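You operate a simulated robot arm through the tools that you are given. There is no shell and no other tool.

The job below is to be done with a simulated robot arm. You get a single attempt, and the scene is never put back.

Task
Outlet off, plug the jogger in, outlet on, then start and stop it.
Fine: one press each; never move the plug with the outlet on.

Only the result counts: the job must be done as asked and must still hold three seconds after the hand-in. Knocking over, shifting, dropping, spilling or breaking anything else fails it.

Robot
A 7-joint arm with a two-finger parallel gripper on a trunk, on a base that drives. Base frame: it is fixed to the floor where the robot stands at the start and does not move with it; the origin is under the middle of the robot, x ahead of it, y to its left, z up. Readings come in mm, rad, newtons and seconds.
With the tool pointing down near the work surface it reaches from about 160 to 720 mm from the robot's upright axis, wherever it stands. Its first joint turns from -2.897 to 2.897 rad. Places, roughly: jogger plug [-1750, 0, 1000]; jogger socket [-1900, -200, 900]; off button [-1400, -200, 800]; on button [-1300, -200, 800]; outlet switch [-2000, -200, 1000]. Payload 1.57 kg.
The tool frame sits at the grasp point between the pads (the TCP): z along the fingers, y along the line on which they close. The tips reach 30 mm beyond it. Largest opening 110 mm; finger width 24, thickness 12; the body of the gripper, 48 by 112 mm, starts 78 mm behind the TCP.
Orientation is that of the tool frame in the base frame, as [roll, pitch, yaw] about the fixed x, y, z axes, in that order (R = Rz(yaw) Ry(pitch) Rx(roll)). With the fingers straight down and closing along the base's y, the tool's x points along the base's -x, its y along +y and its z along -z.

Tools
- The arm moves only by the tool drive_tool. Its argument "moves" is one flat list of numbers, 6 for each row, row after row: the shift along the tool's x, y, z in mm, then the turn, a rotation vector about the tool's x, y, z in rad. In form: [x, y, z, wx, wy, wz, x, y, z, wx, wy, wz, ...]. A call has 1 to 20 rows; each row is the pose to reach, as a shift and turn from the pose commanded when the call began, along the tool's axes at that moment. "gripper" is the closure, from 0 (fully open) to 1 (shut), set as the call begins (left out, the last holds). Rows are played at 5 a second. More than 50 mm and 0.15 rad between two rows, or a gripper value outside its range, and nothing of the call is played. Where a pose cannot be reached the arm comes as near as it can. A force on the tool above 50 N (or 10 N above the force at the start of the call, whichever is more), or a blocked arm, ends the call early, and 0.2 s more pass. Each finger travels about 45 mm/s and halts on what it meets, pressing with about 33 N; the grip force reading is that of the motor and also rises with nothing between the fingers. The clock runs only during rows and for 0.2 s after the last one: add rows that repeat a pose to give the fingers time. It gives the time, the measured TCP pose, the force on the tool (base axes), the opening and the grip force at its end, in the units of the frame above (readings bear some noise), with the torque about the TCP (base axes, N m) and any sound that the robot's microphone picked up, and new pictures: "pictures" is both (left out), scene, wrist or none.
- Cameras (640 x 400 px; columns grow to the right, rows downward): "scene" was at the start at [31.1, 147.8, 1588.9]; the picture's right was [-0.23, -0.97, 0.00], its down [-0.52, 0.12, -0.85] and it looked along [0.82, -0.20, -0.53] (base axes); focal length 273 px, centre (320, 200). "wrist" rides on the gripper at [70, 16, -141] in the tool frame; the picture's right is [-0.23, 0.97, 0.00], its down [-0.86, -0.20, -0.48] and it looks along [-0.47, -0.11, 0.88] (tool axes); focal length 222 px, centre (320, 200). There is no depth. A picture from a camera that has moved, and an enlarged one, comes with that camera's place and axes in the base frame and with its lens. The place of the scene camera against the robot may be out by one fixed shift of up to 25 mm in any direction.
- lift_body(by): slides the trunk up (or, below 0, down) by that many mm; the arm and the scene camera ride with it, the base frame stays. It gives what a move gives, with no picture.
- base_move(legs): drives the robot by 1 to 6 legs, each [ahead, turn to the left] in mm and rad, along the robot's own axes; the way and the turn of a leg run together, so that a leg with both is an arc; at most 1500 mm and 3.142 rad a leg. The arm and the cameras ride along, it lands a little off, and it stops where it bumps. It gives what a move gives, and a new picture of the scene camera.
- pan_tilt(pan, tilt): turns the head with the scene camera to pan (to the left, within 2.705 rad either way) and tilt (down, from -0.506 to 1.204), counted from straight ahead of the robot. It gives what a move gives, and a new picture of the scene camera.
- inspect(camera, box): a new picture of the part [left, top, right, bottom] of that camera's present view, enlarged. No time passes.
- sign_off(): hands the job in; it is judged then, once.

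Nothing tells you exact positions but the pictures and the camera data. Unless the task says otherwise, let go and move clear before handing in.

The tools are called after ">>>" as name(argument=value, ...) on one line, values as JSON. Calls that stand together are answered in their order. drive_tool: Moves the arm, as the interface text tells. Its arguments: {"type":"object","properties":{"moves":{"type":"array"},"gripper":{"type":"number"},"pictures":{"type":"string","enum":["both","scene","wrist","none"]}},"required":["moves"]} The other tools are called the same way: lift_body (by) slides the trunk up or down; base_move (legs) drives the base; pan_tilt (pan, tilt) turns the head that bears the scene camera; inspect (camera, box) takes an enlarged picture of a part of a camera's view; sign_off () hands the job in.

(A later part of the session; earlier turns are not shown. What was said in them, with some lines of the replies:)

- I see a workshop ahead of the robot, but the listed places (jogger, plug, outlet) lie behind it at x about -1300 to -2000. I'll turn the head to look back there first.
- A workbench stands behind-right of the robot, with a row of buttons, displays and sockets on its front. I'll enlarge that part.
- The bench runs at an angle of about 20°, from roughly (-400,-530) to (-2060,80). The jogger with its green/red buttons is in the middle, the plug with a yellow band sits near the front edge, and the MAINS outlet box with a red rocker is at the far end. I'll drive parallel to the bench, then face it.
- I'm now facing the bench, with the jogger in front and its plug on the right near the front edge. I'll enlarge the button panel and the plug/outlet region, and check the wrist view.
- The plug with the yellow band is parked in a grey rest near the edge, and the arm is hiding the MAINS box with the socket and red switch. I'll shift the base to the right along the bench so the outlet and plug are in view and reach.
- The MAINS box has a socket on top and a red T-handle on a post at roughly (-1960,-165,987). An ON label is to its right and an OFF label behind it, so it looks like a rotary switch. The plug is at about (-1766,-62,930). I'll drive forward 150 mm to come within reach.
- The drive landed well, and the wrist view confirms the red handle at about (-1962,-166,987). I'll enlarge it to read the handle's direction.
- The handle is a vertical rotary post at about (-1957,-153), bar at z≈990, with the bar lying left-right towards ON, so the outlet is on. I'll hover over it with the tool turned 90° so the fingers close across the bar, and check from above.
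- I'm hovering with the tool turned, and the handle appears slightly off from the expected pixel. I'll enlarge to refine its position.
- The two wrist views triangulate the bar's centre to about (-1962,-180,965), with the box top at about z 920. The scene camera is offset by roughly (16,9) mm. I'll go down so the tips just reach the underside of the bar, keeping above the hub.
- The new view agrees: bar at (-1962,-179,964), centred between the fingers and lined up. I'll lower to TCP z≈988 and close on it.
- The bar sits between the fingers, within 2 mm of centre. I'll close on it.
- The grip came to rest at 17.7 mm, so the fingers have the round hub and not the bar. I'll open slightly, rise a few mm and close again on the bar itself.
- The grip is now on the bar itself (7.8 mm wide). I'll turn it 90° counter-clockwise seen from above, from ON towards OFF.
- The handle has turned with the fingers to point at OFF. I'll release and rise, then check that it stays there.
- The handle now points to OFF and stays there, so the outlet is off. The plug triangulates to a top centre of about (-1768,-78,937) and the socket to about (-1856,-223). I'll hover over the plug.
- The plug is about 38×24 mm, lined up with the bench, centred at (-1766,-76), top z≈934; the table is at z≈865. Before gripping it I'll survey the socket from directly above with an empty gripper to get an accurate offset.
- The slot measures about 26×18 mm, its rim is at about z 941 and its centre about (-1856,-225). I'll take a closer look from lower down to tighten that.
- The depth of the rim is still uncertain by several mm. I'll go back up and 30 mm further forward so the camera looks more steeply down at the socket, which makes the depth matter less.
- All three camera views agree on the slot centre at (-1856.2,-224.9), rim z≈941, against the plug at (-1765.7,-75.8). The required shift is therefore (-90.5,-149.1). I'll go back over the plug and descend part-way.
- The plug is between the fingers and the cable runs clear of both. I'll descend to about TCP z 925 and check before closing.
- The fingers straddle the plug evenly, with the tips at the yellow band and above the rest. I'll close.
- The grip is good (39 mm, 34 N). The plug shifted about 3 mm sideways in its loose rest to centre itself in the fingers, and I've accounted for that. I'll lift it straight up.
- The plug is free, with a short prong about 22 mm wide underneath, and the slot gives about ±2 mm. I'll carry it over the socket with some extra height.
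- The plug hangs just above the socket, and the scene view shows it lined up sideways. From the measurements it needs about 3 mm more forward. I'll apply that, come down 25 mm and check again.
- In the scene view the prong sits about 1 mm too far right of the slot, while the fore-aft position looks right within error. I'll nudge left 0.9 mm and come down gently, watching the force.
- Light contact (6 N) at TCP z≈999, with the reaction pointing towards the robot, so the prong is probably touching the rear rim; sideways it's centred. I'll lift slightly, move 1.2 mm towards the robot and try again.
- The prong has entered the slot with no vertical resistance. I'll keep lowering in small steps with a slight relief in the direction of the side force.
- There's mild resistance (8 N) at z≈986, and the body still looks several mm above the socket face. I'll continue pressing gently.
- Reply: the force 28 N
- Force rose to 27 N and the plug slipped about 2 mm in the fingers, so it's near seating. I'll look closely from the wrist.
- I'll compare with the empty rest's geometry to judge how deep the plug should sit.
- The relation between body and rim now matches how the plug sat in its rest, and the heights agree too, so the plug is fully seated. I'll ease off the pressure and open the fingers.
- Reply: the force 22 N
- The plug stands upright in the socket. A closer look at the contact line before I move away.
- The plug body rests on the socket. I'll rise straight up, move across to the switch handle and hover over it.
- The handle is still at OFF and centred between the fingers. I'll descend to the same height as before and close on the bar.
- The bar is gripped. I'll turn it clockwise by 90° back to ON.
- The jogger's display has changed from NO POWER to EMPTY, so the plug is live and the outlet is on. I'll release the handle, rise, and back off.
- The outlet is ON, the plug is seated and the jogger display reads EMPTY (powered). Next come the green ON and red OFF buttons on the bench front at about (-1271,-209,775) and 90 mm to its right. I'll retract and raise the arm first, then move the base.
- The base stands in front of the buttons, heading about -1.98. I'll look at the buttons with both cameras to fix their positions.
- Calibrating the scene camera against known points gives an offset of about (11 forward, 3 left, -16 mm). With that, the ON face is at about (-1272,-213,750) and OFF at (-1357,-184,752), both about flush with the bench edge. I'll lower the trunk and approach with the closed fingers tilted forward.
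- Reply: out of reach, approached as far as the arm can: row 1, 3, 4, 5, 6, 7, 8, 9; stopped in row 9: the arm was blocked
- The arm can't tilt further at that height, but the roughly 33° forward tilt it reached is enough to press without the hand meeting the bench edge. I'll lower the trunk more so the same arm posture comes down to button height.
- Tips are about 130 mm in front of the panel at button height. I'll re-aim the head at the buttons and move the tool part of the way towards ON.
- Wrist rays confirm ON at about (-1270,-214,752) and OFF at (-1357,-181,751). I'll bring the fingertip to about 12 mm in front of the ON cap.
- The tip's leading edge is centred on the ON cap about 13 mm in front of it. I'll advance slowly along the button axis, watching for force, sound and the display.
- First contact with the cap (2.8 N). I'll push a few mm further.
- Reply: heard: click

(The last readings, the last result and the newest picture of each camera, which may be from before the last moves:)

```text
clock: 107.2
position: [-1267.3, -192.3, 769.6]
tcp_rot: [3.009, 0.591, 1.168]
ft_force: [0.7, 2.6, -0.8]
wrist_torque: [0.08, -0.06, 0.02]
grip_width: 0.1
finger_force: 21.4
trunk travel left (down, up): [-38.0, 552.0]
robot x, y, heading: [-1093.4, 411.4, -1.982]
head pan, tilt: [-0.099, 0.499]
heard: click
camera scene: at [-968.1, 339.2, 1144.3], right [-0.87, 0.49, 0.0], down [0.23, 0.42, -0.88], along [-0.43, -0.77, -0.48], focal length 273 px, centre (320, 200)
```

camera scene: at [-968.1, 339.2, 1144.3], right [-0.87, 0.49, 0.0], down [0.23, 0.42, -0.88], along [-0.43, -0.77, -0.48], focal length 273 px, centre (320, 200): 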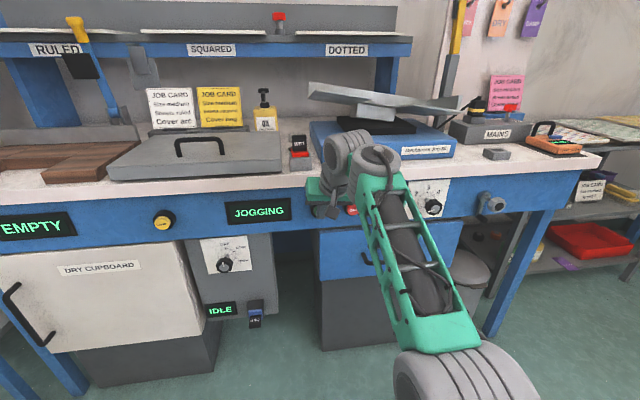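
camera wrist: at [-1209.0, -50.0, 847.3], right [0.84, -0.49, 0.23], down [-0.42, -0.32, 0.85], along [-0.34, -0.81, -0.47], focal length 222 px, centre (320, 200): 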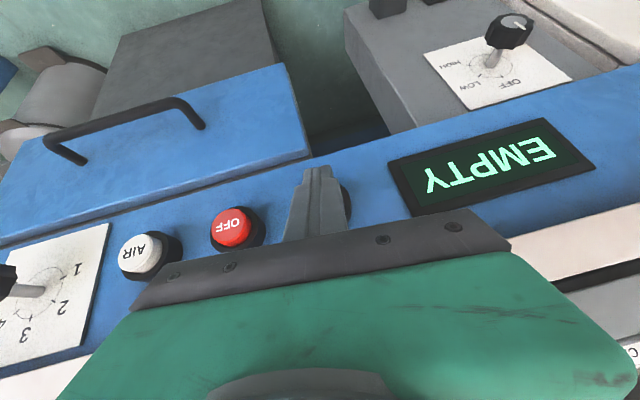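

Click heard and the display shows JOGGING. I'll pull straight back 45 mm and then move sideways 90 mm in front of OFF.

>>> drive_tool(moves=[12.5, 0.5, -8.4, 0, 0, 0, 37.4, 1.4, -25.1, 0, 0, 0, 36.3, -28, -28, 0, 0, 0, 35.2, -58, -31, 0, 0, 0, 34.1, -88.5, -34.7, 0, 0, 0, 34.1, -88.5, -34.7, 0, 0, 0, 34.1, -88.5, -34.7, 0, 0, 0])

>>> inspect(camera="wrist", box=[220, 120, 420, 240])

>>> inspect(camera="scene", box=[220, 160, 420, 250])

```text
clock: 108.8
position: [-1338.2, -115.9, 768.3]
tcp_rot: [3.012, 0.593, 1.166]
ft_force: [0.3, 0.7, -0.5]
wrist_torque: [0.0, 0.0, 0.0]
grip_width: 0.1
finger_force: 21.4
trunk travel left (down, up): [-38.0, 552.0]
robot x, y, heading: [-1090.9, 415.6, -1.981]
head pan, tilt: [-0.099, 0.499]
camera scene: at [-968.2, 339.1, 1144.3], right [-0.87, 0.49, 0.0], down [0.23, 0.42, -0.88], along [-0.43, -0.77, -0.48], focal length 273 px, centre (320, 200)
camera wrist: at [-1285.5, 9.0, 847.0], right [0.84, -0.49, 0.23], down [-0.42, -0.32, 0.85], along [-0.34, -0.81, -0.47], focal length 222 px, centre (320, 200)
```

scene: 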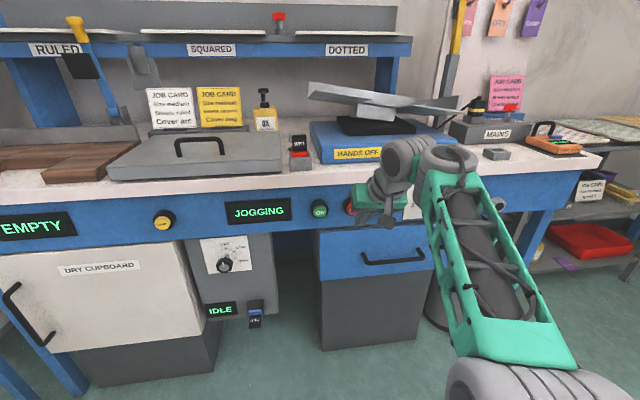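
wrist: 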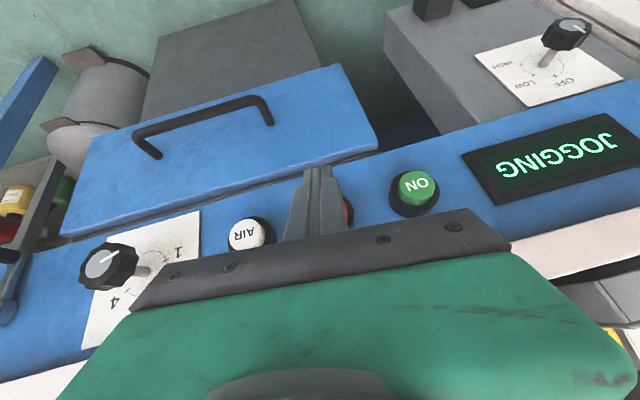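

```text
3.20 times, centred on (320, 180) of wrist
camera zoom: at [-1285.5, 9.0, 847.0], right [0.84, -0.49, 0.23], down [-0.42, -0.32, 0.85], along [-0.34, -0.81, -0.47], focal length 711 px, centre (320, 264)
```

zoom: 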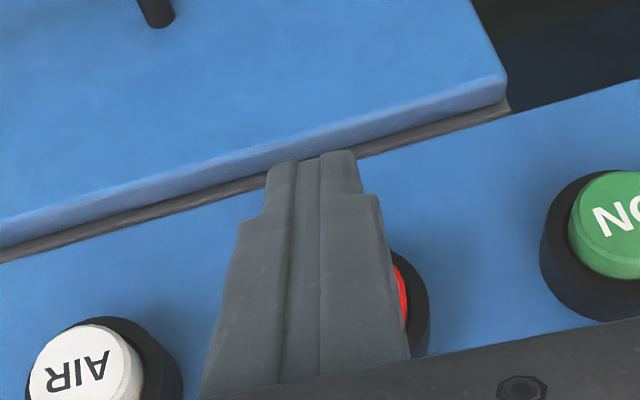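

```text
3.20 times, centred on (320, 205) of scene
camera zoom: at [-968.2, 339.1, 1144.3], right [-0.87, 0.49, 0.0], down [0.23, 0.42, -0.88], along [-0.43, -0.77, -0.48], focal length 874 px, centre (320, 184)
```

zoom: 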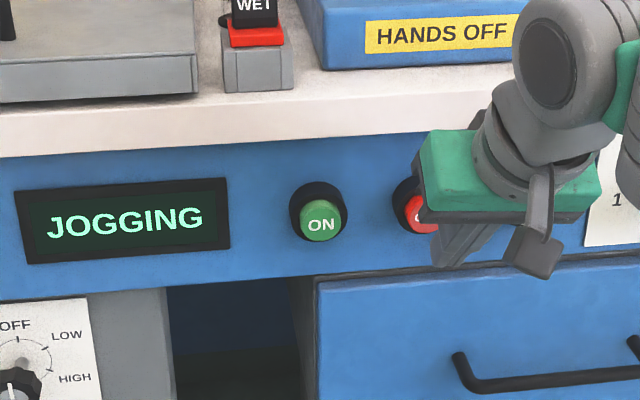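

The midpoint of ON and AIR puts OFF at (-1358,-180,750), straight ahead of the tip. I'll advance most of the way, then press slowly.

>>> drive_tool(moves=[-12, 0.5, 8, 0, 0, 0, -24, 0.5, 16, 0, 0, 0, -31.5, 0.2, 21.2, 0, 0, 0, -31.5, 0.2, 21.2, 0, 0, 0])

>>> inspect(camera="wrist", box=[220, 120, 420, 240])

```text
clock: 109.8
position: [-1348.0, -152.7, 769.0]
tcp_rot: [3.01, 0.59, 1.165]
ft_force: [1.1, 1.6, -0.6]
wrist_torque: [0.03, -0.02, -0.02]
grip_width: 0.0
finger_force: 21.6
trunk travel left (down, up): [-38.0, 552.0]
robot x, y, heading: [-1094.7, 413.5, -1.982]
head pan, tilt: [-0.099, 0.499]
camera scene: at [-968.1, 339.1, 1144.3], right [-0.87, 0.49, 0.0], down [0.23, 0.42, -0.88], along [-0.43, -0.77, -0.48], focal length 273 px, centre (320, 200)
camera wrist: at [-1296.5, -28.1, 847.4], right [0.84, -0.49, 0.23], down [-0.42, -0.32, 0.85], along [-0.34, -0.81, -0.47], focal length 222 px, centre (320, 200)
```

scene: 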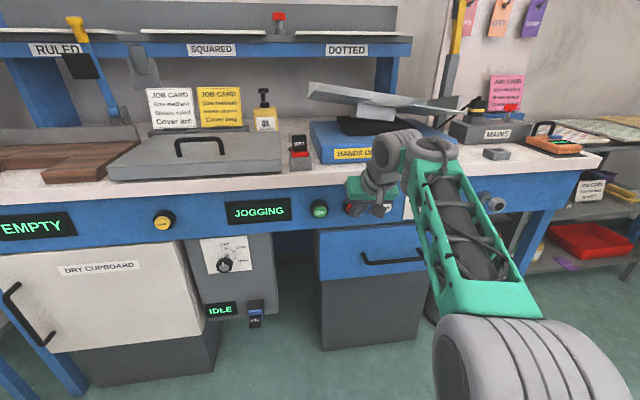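
wrist: 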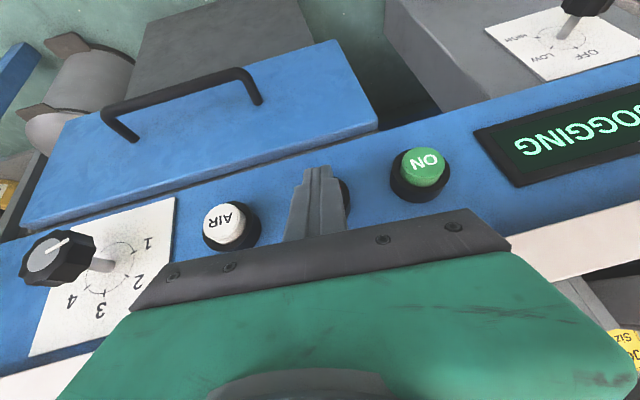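

```text
3.20 times, centred on (320, 180) of wrist
camera zoom: at [-1296.5, -28.1, 847.4], right [0.84, -0.49, 0.23], down [-0.42, -0.32, 0.85], along [-0.34, -0.81, -0.47], focal length 711 px, centre (320, 264)
```

zoom: 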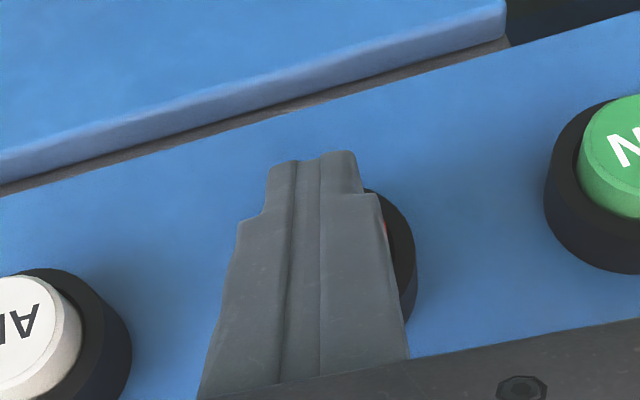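

Touching lightly now and centred on OFF. I'll press on a few mm until it clicks.

>>> drive_tool(moves=[-2.5, -0.1, 1.7, 0, 0, 0, -4.2, -0.15, 2.8, 0, 0, 0, -4.2, -0.15, 2.8, 0, 0, 0], pictures="scene")

```text
clock: 110.6
position: [-1349.2, -158.7, 768.0]
tcp_rot: [3.011, 0.593, 1.165]
ft_force: [1.1, 4.1, -0.5]
wrist_torque: [0.08, -0.03, -0.04]
grip_width: 0.0
finger_force: 21.6
trunk travel left (down, up): [-38.0, 552.0]
robot x, y, heading: [-1091.0, 418.6, -1.978]
head pan, tilt: [-0.099, 0.499]
heard: click
camera scene: at [-968.2, 339.3, 1144.3], right [-0.87, 0.49, 0.0], down [0.23, 0.42, -0.88], along [-0.43, -0.77, -0.48], focal length 273 px, centre (320, 200)
```

scene: 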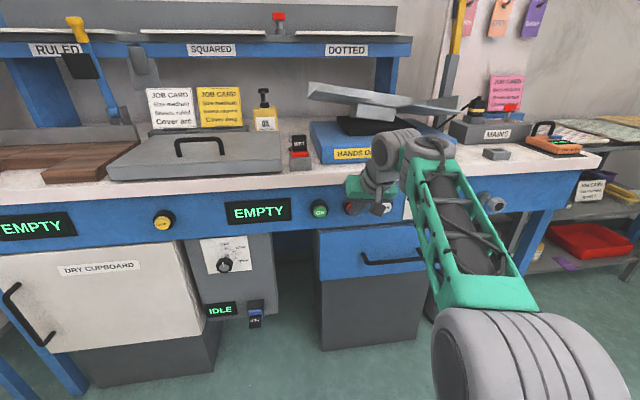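

Click heard and the display is back to EMPTY, so the jogger has stopped. I'll retract well clear and check the whole bench before handing in.

>>> drive_tool(moves=[12, 0.4, -8, 0, 0, 0, 37, 1.4, -25, 0, 0, 0, 70, 2.5, -47, 0, 0, 0, 90, 3, -60, 0, 0, 0, 90, 3, -60, 0, 0, 0])

>>> inspect(camera="scene", box=[400, 60, 620, 200])

>>> inspect(camera="scene", box=[180, 160, 420, 260])

```text
clock: 111.8
position: [-1313.9, -57.9, 768.5]
tcp_rot: [3.01, 0.591, 1.165]
ft_force: [-0.5, -0.5, 0.3]
wrist_torque: [-0.01, 0.03, 0.03]
grip_width: 0.1
finger_force: 20.9
trunk travel left (down, up): [-38.0, 552.0]
robot x, y, heading: [-1093.8, 419.1, -1.981]
head pan, tilt: [-0.099, 0.499]
camera scene: at [-968.2, 339.0, 1144.3], right [-0.87, 0.49, 0.0], down [0.23, 0.42, -0.88], along [-0.43, -0.77, -0.48], focal length 273 px, centre (320, 200)
camera wrist: at [-1260.5, 67.8, 847.4], right [0.84, -0.49, 0.23], down [-0.42, -0.32, 0.85], along [-0.34, -0.81, -0.47], focal length 222 px, centre (320, 200)
```

scene: 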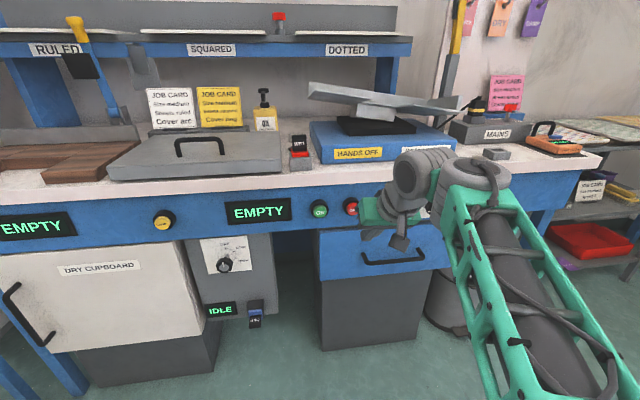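
wrist: 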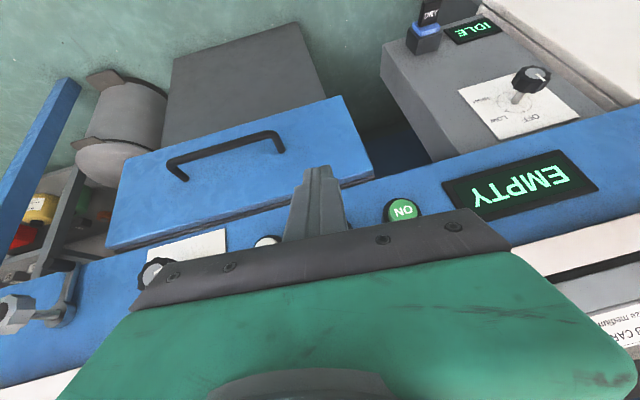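

```text
2.86 times, centred on (510, 130) of scene
camera zoom: at [-968.2, 339.0, 1144.3], right [-0.87, 0.49, 0.0], down [0.23, 0.42, -0.88], along [-0.43, -0.77, -0.48], focal length 780 px, centre (-223, 400)
```

zoom: 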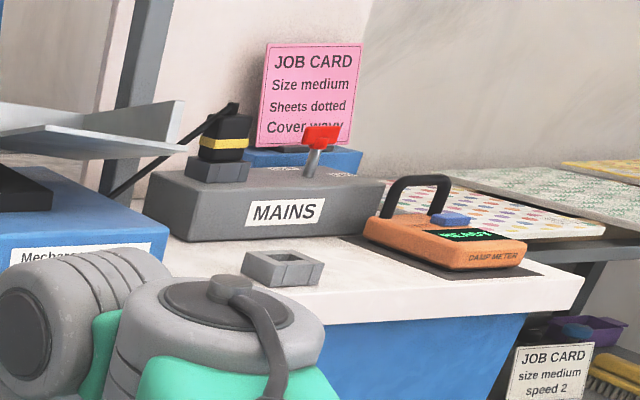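

```text
2.67 times, centred on (300, 210) of scene
camera zoom: at [-968.2, 339.0, 1144.3], right [-0.87, 0.49, 0.0], down [0.23, 0.42, -0.88], along [-0.43, -0.77, -0.48], focal length 728 px, centre (373, 173)
```

zoom: 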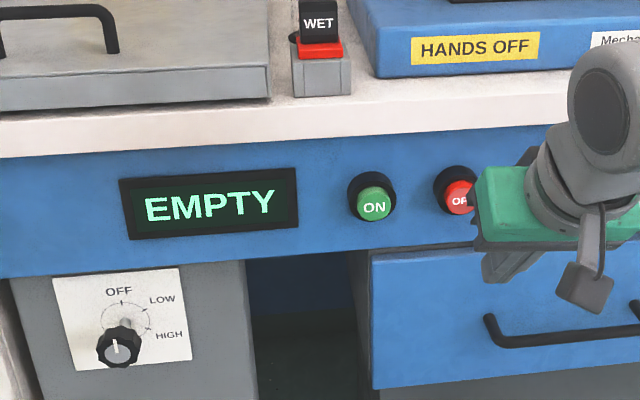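

The plug is seated and powered, the outlet is ON, and the jogger was started and stopped with one press each. Everything else is in place and the arm is clear, so I'm handing in.

>>> sign_off()

```text
The job is handed in.
```

The job is done and handed in; I haven't been told how it was judged.

- **Outlet off:** I turned the red MAINS handle from ON to OFF before touching the plug.
- **Plug in:** I moved the jogger plug from its rest into the MAINS socket. The plug stayed still whenever the outlet was on.
- **Outlet on:** I turned the handle back to ON, and the jogger display changed from NO POWER to EMPTY.
- **Start and stop:** I pressed ON once, heard a click and saw JOGGING. I then pressed OFF once, heard a click and saw the display return to EMPTY.

In the last pictures nothing else looked moved, and the arm was clear of the bench.
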